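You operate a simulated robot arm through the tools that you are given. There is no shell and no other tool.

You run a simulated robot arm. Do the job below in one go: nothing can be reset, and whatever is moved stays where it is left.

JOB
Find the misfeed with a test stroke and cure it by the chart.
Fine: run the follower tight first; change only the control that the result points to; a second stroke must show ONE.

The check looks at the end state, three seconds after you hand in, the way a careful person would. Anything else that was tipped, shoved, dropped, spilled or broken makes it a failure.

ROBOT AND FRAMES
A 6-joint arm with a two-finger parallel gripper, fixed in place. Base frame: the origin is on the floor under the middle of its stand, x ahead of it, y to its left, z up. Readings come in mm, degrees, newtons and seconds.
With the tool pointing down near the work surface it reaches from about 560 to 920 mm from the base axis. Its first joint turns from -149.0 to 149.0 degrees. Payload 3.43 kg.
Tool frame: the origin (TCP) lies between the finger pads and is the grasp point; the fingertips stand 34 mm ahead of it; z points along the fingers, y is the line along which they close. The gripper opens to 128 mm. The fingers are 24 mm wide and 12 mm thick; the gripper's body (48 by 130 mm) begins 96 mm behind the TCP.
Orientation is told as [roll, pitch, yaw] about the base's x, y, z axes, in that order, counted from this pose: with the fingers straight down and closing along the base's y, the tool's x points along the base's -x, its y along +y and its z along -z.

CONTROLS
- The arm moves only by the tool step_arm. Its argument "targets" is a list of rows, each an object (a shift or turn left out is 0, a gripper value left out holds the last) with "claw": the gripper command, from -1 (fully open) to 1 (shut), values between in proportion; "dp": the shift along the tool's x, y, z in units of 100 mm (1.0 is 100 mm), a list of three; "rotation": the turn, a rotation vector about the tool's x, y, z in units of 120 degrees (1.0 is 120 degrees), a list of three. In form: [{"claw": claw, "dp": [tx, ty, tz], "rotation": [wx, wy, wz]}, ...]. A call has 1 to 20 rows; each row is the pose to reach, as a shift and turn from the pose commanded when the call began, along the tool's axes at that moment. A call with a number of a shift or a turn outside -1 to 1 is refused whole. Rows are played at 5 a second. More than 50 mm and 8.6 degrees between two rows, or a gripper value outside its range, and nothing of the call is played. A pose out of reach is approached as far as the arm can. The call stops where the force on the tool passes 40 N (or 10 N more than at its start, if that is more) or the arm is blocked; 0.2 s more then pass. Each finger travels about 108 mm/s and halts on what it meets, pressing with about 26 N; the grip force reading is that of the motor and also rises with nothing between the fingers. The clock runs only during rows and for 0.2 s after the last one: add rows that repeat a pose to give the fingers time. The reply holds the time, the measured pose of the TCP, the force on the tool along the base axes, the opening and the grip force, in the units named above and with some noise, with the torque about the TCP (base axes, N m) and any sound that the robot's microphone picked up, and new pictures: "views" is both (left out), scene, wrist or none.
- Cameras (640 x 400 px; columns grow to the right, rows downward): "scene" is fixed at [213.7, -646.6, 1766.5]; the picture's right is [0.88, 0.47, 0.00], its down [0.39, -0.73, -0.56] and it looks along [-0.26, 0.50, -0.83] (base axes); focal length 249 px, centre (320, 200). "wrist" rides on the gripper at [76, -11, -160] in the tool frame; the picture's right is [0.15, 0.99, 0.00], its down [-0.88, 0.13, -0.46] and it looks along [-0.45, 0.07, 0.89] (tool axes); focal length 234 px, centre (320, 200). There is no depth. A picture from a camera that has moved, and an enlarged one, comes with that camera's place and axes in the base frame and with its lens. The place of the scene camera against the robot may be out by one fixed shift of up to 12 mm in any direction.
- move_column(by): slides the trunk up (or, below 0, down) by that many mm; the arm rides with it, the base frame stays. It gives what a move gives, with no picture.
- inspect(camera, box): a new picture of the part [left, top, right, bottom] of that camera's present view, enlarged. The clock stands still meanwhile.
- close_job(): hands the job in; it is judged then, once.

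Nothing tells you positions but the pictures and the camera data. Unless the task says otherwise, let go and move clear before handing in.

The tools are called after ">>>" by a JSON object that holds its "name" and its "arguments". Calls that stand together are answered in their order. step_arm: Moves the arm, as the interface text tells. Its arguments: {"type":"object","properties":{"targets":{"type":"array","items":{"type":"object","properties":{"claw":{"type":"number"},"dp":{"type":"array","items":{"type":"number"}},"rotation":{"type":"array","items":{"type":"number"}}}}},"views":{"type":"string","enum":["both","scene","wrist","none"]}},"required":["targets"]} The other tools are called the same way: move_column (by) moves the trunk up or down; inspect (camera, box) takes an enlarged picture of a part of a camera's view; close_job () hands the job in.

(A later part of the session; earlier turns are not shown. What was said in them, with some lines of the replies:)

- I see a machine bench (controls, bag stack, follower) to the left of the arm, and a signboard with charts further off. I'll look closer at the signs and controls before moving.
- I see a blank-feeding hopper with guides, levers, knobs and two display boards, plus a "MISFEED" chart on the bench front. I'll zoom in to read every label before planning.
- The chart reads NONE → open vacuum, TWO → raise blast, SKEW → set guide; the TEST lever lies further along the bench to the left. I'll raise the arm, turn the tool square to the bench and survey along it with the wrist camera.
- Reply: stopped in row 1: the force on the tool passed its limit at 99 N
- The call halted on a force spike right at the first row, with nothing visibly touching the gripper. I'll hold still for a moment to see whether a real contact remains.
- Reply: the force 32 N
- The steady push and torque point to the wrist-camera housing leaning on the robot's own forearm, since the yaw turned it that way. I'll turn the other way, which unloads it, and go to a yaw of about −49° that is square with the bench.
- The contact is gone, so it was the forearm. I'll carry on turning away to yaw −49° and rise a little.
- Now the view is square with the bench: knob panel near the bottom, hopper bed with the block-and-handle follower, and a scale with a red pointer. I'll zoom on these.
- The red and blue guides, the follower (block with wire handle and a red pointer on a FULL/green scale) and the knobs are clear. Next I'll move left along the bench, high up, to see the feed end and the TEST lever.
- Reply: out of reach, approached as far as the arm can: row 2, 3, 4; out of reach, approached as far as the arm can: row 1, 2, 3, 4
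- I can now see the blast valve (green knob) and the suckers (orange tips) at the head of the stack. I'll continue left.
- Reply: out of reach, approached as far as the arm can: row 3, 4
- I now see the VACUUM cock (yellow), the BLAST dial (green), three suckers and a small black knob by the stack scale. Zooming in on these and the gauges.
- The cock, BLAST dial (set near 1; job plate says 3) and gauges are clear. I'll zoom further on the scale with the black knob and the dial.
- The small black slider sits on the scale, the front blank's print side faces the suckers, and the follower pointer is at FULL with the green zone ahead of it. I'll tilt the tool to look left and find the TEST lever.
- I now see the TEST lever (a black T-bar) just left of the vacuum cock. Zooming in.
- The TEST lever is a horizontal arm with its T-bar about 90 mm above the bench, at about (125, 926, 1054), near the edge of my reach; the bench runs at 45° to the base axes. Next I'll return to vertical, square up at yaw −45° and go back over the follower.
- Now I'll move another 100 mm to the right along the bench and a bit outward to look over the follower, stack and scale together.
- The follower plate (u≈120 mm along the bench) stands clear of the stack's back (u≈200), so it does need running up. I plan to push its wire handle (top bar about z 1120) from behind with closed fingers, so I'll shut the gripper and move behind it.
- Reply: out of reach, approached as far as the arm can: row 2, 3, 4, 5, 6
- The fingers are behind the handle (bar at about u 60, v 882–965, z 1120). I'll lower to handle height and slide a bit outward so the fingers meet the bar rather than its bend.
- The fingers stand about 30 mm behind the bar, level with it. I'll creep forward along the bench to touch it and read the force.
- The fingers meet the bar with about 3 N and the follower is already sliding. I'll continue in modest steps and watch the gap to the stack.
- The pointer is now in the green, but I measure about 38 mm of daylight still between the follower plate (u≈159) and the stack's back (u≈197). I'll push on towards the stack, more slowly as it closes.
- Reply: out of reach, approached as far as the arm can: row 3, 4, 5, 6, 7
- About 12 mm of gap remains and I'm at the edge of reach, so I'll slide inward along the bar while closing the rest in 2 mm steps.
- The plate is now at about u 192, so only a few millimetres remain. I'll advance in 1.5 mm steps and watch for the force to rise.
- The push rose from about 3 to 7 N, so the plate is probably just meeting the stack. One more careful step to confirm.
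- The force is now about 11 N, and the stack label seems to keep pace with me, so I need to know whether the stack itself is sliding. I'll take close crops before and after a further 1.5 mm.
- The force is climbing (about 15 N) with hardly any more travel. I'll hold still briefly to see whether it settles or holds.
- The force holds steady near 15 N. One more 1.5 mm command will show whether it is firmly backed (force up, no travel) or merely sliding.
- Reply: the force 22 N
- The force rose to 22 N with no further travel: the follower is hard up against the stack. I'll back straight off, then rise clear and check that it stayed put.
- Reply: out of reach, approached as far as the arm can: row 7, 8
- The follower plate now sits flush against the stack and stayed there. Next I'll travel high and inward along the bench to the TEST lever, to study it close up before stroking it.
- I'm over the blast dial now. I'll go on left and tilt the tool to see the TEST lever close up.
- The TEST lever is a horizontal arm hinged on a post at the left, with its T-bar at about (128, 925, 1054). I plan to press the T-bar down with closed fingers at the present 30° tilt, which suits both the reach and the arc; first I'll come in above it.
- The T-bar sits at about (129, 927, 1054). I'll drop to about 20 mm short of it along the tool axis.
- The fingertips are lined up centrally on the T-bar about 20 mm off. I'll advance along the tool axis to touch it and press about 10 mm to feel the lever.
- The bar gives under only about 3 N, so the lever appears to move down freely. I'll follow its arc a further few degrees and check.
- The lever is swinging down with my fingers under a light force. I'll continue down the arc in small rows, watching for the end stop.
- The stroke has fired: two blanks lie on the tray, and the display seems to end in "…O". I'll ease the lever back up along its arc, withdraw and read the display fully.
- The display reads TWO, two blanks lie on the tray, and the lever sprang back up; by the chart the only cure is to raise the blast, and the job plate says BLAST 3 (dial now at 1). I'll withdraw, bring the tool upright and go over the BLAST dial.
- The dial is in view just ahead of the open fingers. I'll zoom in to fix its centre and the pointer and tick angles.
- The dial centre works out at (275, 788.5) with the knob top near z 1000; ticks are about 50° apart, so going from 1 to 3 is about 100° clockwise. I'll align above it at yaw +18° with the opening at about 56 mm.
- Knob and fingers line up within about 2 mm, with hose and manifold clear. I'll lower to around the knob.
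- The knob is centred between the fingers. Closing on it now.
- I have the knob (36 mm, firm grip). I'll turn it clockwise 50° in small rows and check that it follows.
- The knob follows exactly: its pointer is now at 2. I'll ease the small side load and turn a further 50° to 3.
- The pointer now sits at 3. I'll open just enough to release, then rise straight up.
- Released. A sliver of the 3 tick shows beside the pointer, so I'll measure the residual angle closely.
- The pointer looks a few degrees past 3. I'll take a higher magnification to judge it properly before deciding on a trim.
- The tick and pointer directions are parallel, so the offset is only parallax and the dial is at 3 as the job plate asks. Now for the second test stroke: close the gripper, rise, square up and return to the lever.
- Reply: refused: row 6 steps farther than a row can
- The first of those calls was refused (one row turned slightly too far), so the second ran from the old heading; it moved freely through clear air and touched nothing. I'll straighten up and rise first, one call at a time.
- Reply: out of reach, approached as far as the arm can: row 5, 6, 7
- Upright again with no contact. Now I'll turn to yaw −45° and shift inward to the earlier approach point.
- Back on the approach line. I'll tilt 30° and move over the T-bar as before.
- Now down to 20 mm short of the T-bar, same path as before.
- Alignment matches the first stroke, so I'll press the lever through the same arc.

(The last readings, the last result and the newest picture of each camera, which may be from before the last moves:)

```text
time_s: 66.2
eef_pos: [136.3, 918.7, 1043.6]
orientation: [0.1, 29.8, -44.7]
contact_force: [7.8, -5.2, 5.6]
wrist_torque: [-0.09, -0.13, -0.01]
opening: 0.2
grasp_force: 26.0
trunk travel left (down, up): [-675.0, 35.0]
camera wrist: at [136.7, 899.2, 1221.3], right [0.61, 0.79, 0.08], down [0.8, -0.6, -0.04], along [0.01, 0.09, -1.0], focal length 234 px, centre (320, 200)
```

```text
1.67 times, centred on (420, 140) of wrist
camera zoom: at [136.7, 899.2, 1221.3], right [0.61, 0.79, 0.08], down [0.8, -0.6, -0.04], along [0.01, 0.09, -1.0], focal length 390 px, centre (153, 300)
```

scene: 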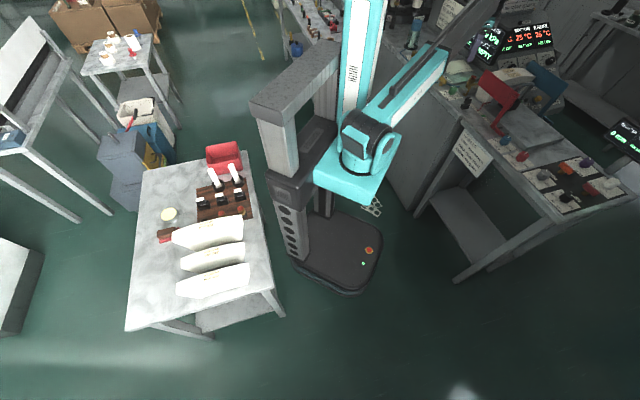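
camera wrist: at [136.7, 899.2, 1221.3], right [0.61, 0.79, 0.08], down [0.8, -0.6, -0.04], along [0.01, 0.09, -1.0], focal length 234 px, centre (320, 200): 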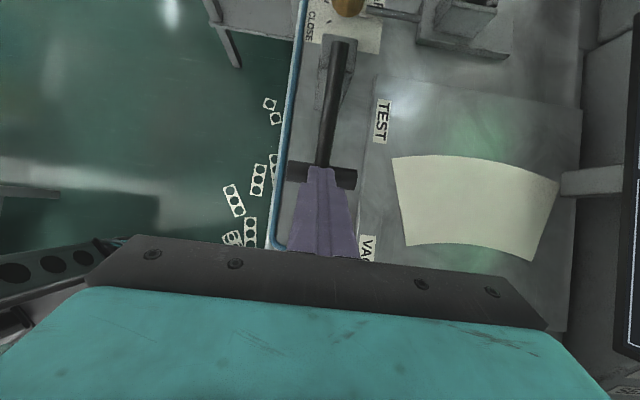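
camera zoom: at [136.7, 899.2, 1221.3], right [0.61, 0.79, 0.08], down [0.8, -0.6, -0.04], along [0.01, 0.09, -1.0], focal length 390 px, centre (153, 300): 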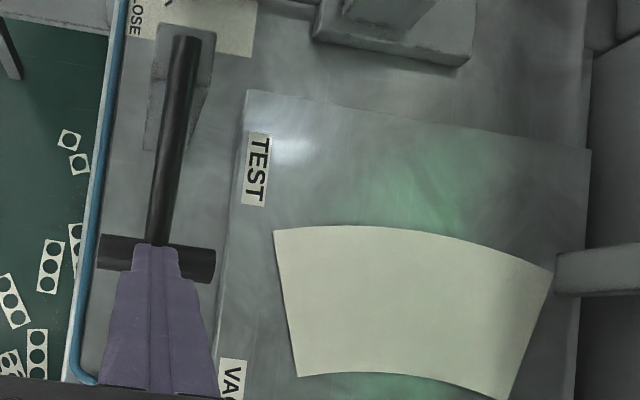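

A single blank now lies on the tray. I'll ease the lever back up and withdraw, then read the display.

>>> {"name": "step_arm", "arguments": {"targets": [{"dp": [0.01, 0, -0.07]}, {"dp": [0.025, 0, -0.14]}, {"dp": [0.03, 0, -0.2]}, {"dp": [0.06, 0, -0.28]}, {"dp": [0.08, 0, -0.35]}, {"dp": [0.1, 0, -0.42]}, {"dp": [0.13, 0, -0.5]}, {"dp": [0.13, 0, -0.58]}, {"dp": [0.13, 0, -0.7]}, {"dp": [0.13, 0, -0.85]}], "views": "wrist"}}

>>> {"name": "inspect", "arguments": {"camera": "wrist", "box": [480, 0, 640, 200]}}

>>> {"name": "inspect", "arguments": {"camera": "scene", "box": [430, 0, 540, 80]}}

```text
time_s: 68.4
eef_pos: [156.0, 896.8, 1124.1]
orientation: [0.1, 29.9, -44.7]
contact_force: [-0.6, 0.3, 0.8]
wrist_torque: [0.03, 0.01, 0.0]
opening: 0.0
grasp_force: 26.2
trunk travel left (down, up): [-675.0, 35.0]
camera wrist: at [157.4, 878.5, 1300.0], right [0.61, 0.79, 0.07], down [0.8, -0.6, -0.04], along [0.01, 0.08, -1.0], focal length 234 px, centre (320, 200)
```

wrist: 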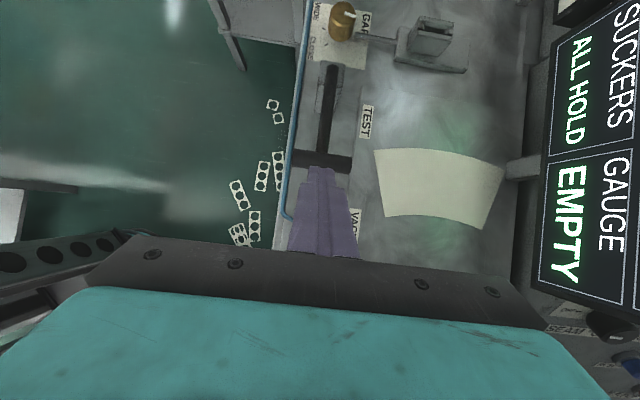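

```text
2.00 times, centred on (560, 100) of wrist
camera zoom: at [157.4, 878.5, 1300.0], right [0.61, 0.79, 0.07], down [0.8, -0.6, -0.04], along [0.01, 0.08, -1.0], focal length 468 px, centre (-160, 400)
```

zoom: 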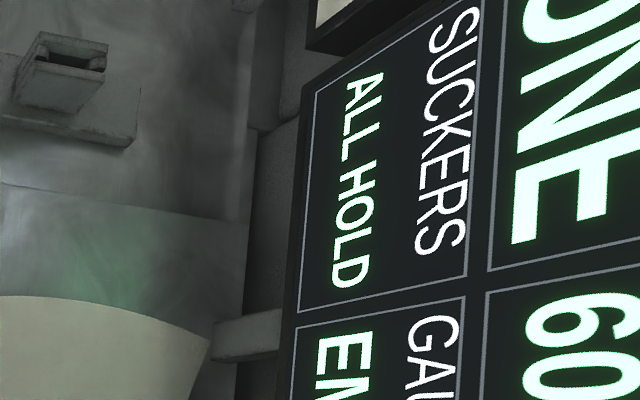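

```text
5.00 times, centred on (485, 40) of scene
camera zoom: at [213.7, -646.6, 1766.5], right [0.88, 0.47, 0.0], down [0.39, -0.73, -0.56], along [-0.26, 0.5, -0.83], focal length 1243 px, centre (-505, 1000)
```

zoom: 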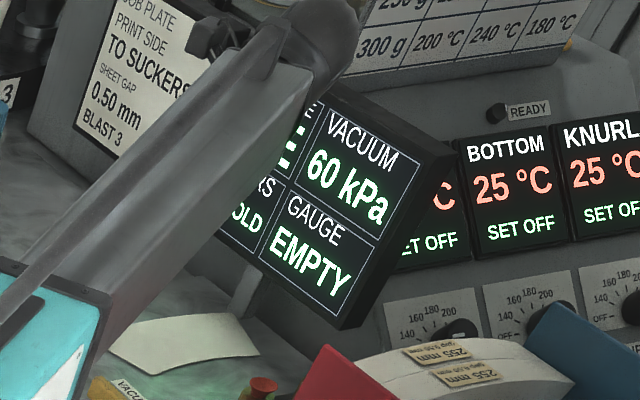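

One blank on the tray and the display ends in "…NE". I'll withdraw clear so that I can read the whole word and check everything.

>>> {"name": "step_arm", "arguments": {"targets": [{"dp": [-0.05, 0, -0.2]}, {"dp": [-0.1, 0, -0.4], "rotation": [0, -0.06, 0]}, {"dp": [-0.16, 0, -0.6], "rotation": [0, -0.12, 0]}, {"dp": [-0.22, 0, -0.8], "rotation": [0, -0.18, 0]}, {"dp": [-0.26, 0, -0.95], "rotation": [0, -0.248, 0]}, {"dp": [-0.26, 0, -0.95], "rotation": [0, -0.248, 0]}], "views": "none"}}

```text
time_s: 69.8
eef_pos: [205.9, 847.3, 1193.2]
orientation: [0.1, -0.1, -44.8]
contact_force: [0.7, 0.1, 0.3]
wrist_torque: [-0.02, 0.0, 0.02]
opening: 0.0
grasp_force: 25.8
trunk travel left (down, up): [-675.0, 35.0]
```

Upright and clear of the lever. I'll rise and retreat inward along the bench.

>>> {"name": "step_arm", "arguments": {"targets": [{"dp": [-0.1, -0.1, -0.25]}, {"dp": [-0.3, -0.2, -0.5]}, {"dp": [-0.6, -0.3, -0.75]}, {"dp": [-0.8, -0.4, -0.8]}, {"dp": [-1.0, -0.5, -0.8]}, {"dp": [-1.0, -0.5, -0.8]}], "views": "both"}}

>>> {"name": "inspect", "arguments": {"camera": "scene", "box": [430, 0, 540, 80]}}

>>> {"name": "inspect", "arguments": {"camera": "wrist", "box": [440, 0, 640, 140]}}

```text
time_s: 71.2
eef_pos: [241.7, 741.8, 1271.7]
orientation: [0.1, 0.0, -44.7]
contact_force: [-0.3, -0.2, 0.3]
wrist_torque: [0.0, -0.01, -0.02]
opening: 0.0
grasp_force: 26.8
trunk travel left (down, up): [-675.0, 35.0]
camera wrist: at [179.6, 785.7, 1432.8], right [0.59, 0.81, 0.0], down [0.72, -0.53, 0.46], along [0.37, -0.27, -0.89], focal length 234 px, centre (320, 200)
```

scene: 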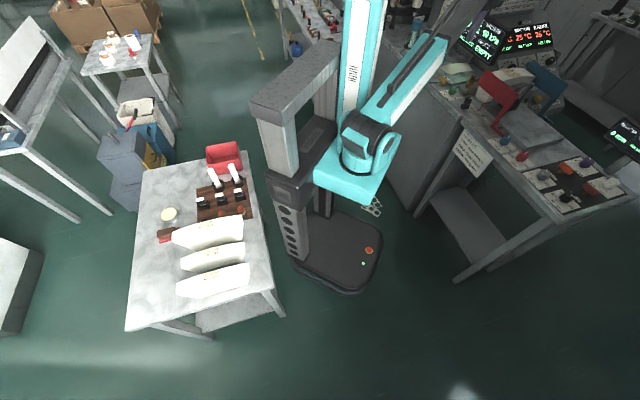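
wrist: 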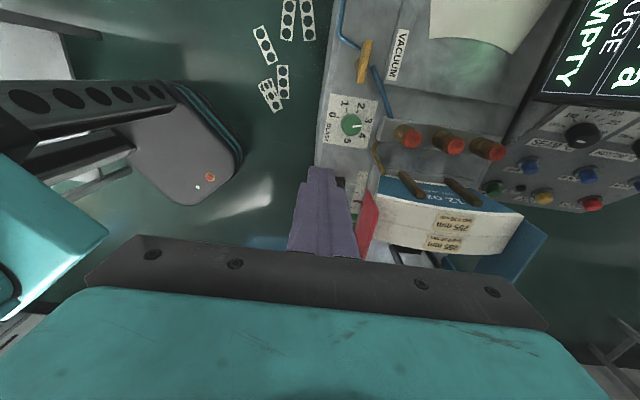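

```text
5.00 times, centred on (485, 40) of scene
camera zoom: at [213.7, -646.6, 1766.5], right [0.88, 0.47, 0.0], down [0.39, -0.73, -0.56], along [-0.26, 0.5, -0.83], focal length 1243 px, centre (-505, 1000)
```

zoom: 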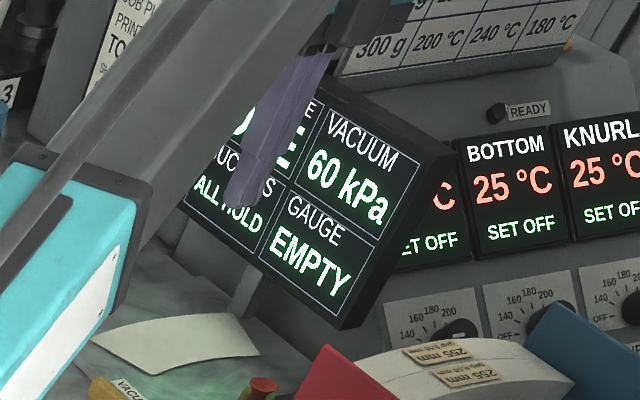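

```text
2.86 times, centred on (540, 70) of wrist
camera zoom: at [179.6, 785.7, 1432.8], right [0.59, 0.81, 0.0], down [0.72, -0.53, 0.46], along [0.37, -0.27, -0.89], focal length 669 px, centre (-309, 571)
```

zoom: 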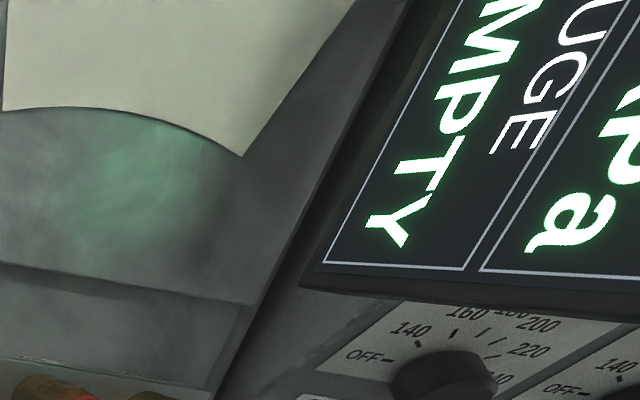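

The word is still partly hidden by my own fingers. I'll retreat further to the right along the bench.

>>> {"name": "step_arm", "arguments": {"targets": [{"dp": [-0.2, 0, -0.1]}, {"dp": [-0.45, 0, -0.2]}, {"dp": [-0.7, 0, -0.2]}, {"dp": [-0.9, 0, -0.2]}, {"dp": [-1.0, 0, -0.2]}], "views": "none"}}

```text
time_s: 72.4
eef_pos: [313.6, 670.8, 1292.4]
orientation: [0.1, 0.1, -44.7]
contact_force: [0.5, -0.2, -0.5]
wrist_torque: [0.01, -0.04, 0.02]
opening: 0.0
grasp_force: 26.4
trunk travel left (down, up): [-675.0, 35.0]
```

>>> {"name": "step_arm", "arguments": {"targets": [{"claw": 1, "dp": [-0.2, 0.1, 0]}, {"dp": [-0.45, 0.2, 0]}, {"dp": [-0.7, 0.3, 0]}, {"dp": [-0.9, 0.4, 0]}, {"dp": [-1.0, 0.5, 0]}], "views": "both"}}

>>> {"name": "inspect", "arguments": {"camera": "scene", "box": [430, 0, 540, 80]}}

>>> {"name": "inspect", "arguments": {"camera": "scene", "box": [440, 50, 570, 150]}}

```text
time_s: 73.6
eef_pos: [419.9, 637.1, 1292.5]
orientation: [0.1, 0.0, -44.8]
contact_force: [-0.7, -0.8, 0.4]
wrist_torque: [-0.01, -0.02, 0.0]
opening: 0.0
grasp_force: 25.7
trunk travel left (down, up): [-675.0, 35.0]
camera wrist: at [357.5, 681.1, 1453.3], right [0.59, 0.81, 0.0], down [0.72, -0.53, 0.46], along [0.37, -0.27, -0.89], focal length 234 px, centre (320, 200)
```

scene: 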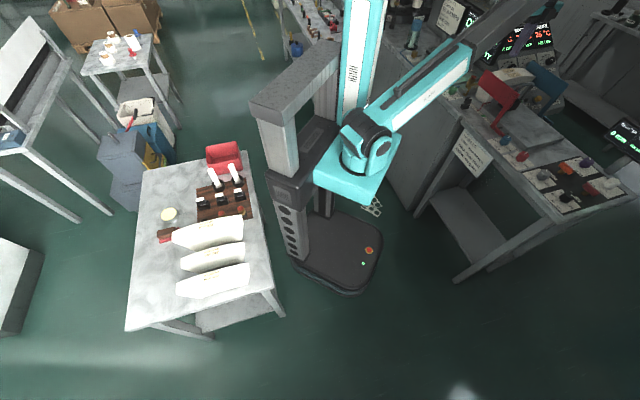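
wrist: 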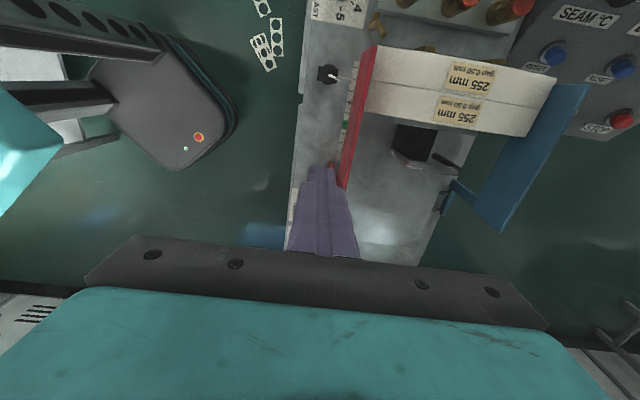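

```text
5.00 times, centred on (485, 40) of scene
camera zoom: at [213.7, -646.6, 1766.5], right [0.88, 0.47, 0.0], down [0.39, -0.73, -0.56], along [-0.26, 0.5, -0.83], focal length 1243 px, centre (-505, 1000)
```

zoom: 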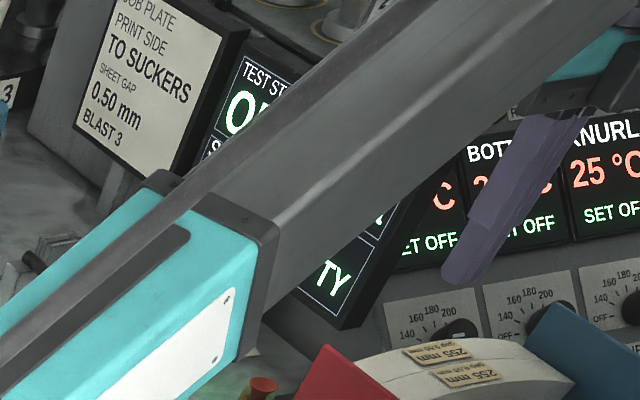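

```text
4.00 times, centred on (505, 100) of scene
camera zoom: at [213.7, -646.6, 1766.5], right [0.88, 0.47, 0.0], down [0.39, -0.73, -0.56], along [-0.26, 0.5, -0.83], focal length 994 px, centre (-420, 600)
```

zoom: 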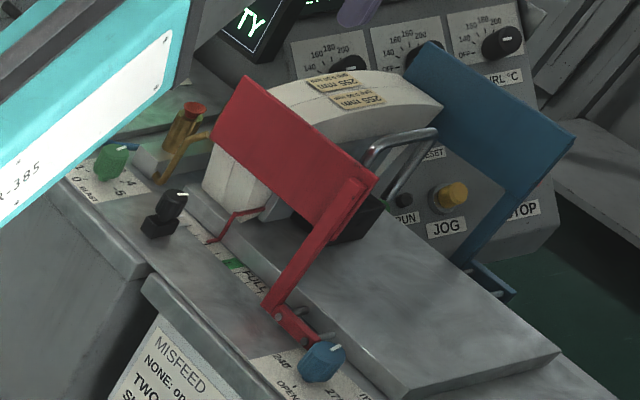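

The display begins "O…" and ends "…NE": it reads ONE, with a single blank fed. A last look at the follower and stack before handing in.

>>> {"name": "inspect", "arguments": {"camera": "wrist", "box": [320, 30, 560, 200]}}

>>> {"name": "inspect", "arguments": {"camera": "scene", "box": [460, 10, 520, 50]}}

```text
2.35 times, centred on (440, 115) of wrist
camera zoom: at [357.5, 681.1, 1453.3], right [0.59, 0.81, 0.0], down [0.72, -0.53, 0.46], along [0.37, -0.27, -0.89], focal length 551 px, centre (38, 400)
```

zoom: 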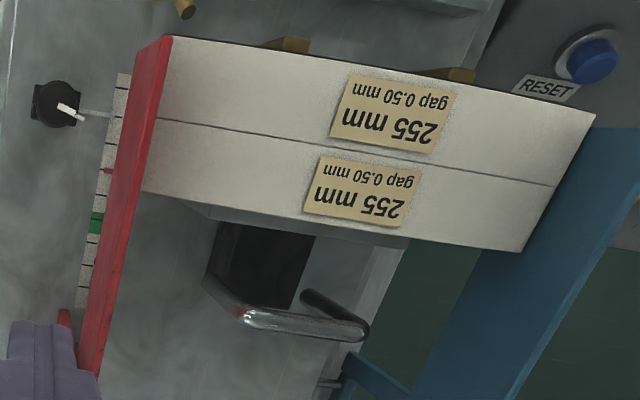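

```text
10.00 times, centred on (490, 30) of scene
camera zoom: at [213.7, -646.6, 1766.5], right [0.88, 0.47, 0.0], down [0.39, -0.73, -0.56], along [-0.26, 0.5, -0.83], focal length 2486 px, centre (-1380, 1900)
```

zoom: 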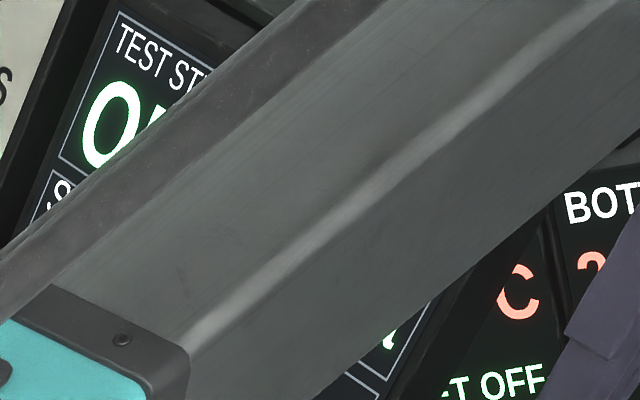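

The follower is tight on the stack, the stack stands square, only the BLAST dial was changed (1 to 3), and the second stroke shows ONE. The arm is clear of everything, so I'm handing in.

>>> {"name": "close_job", "arguments": {}}

```text
The job is handed in.
```

The misfeed was a double feed. Raising the blast from 1 to 3 cured it, and the second test stroke showed ONE. I don't have the check's verdict yet.

- **Follower:** I ran it up first until it was hard against the stack. The push rose to about 22 N with no further travel, and it stayed there when I let go. Pushing it up slid the stack forward by about 2 mm.
- **First stroke:** the display read TWO and two blanks dropped on the tray. The chart's cure for that is to raise the blast.
- **Blast:** I turned only the BLAST dial, from 1 to the 3 given on the job plate. The vacuum, the guides and the other controls were not touched.
- **Second stroke:** one blank dropped. The arm always hid part of the display, so I pieced the word together from two views, one showing the leading "O" and the other the "NE".

At the very start the wrist camera leaned on the robot's own forearm. The move stopped itself and I turned away, with nothing on the bench involved. Later a refused row made one move run on an old heading, but it touched nothing.

The gripper was empty and clear of the machine when I handed in.
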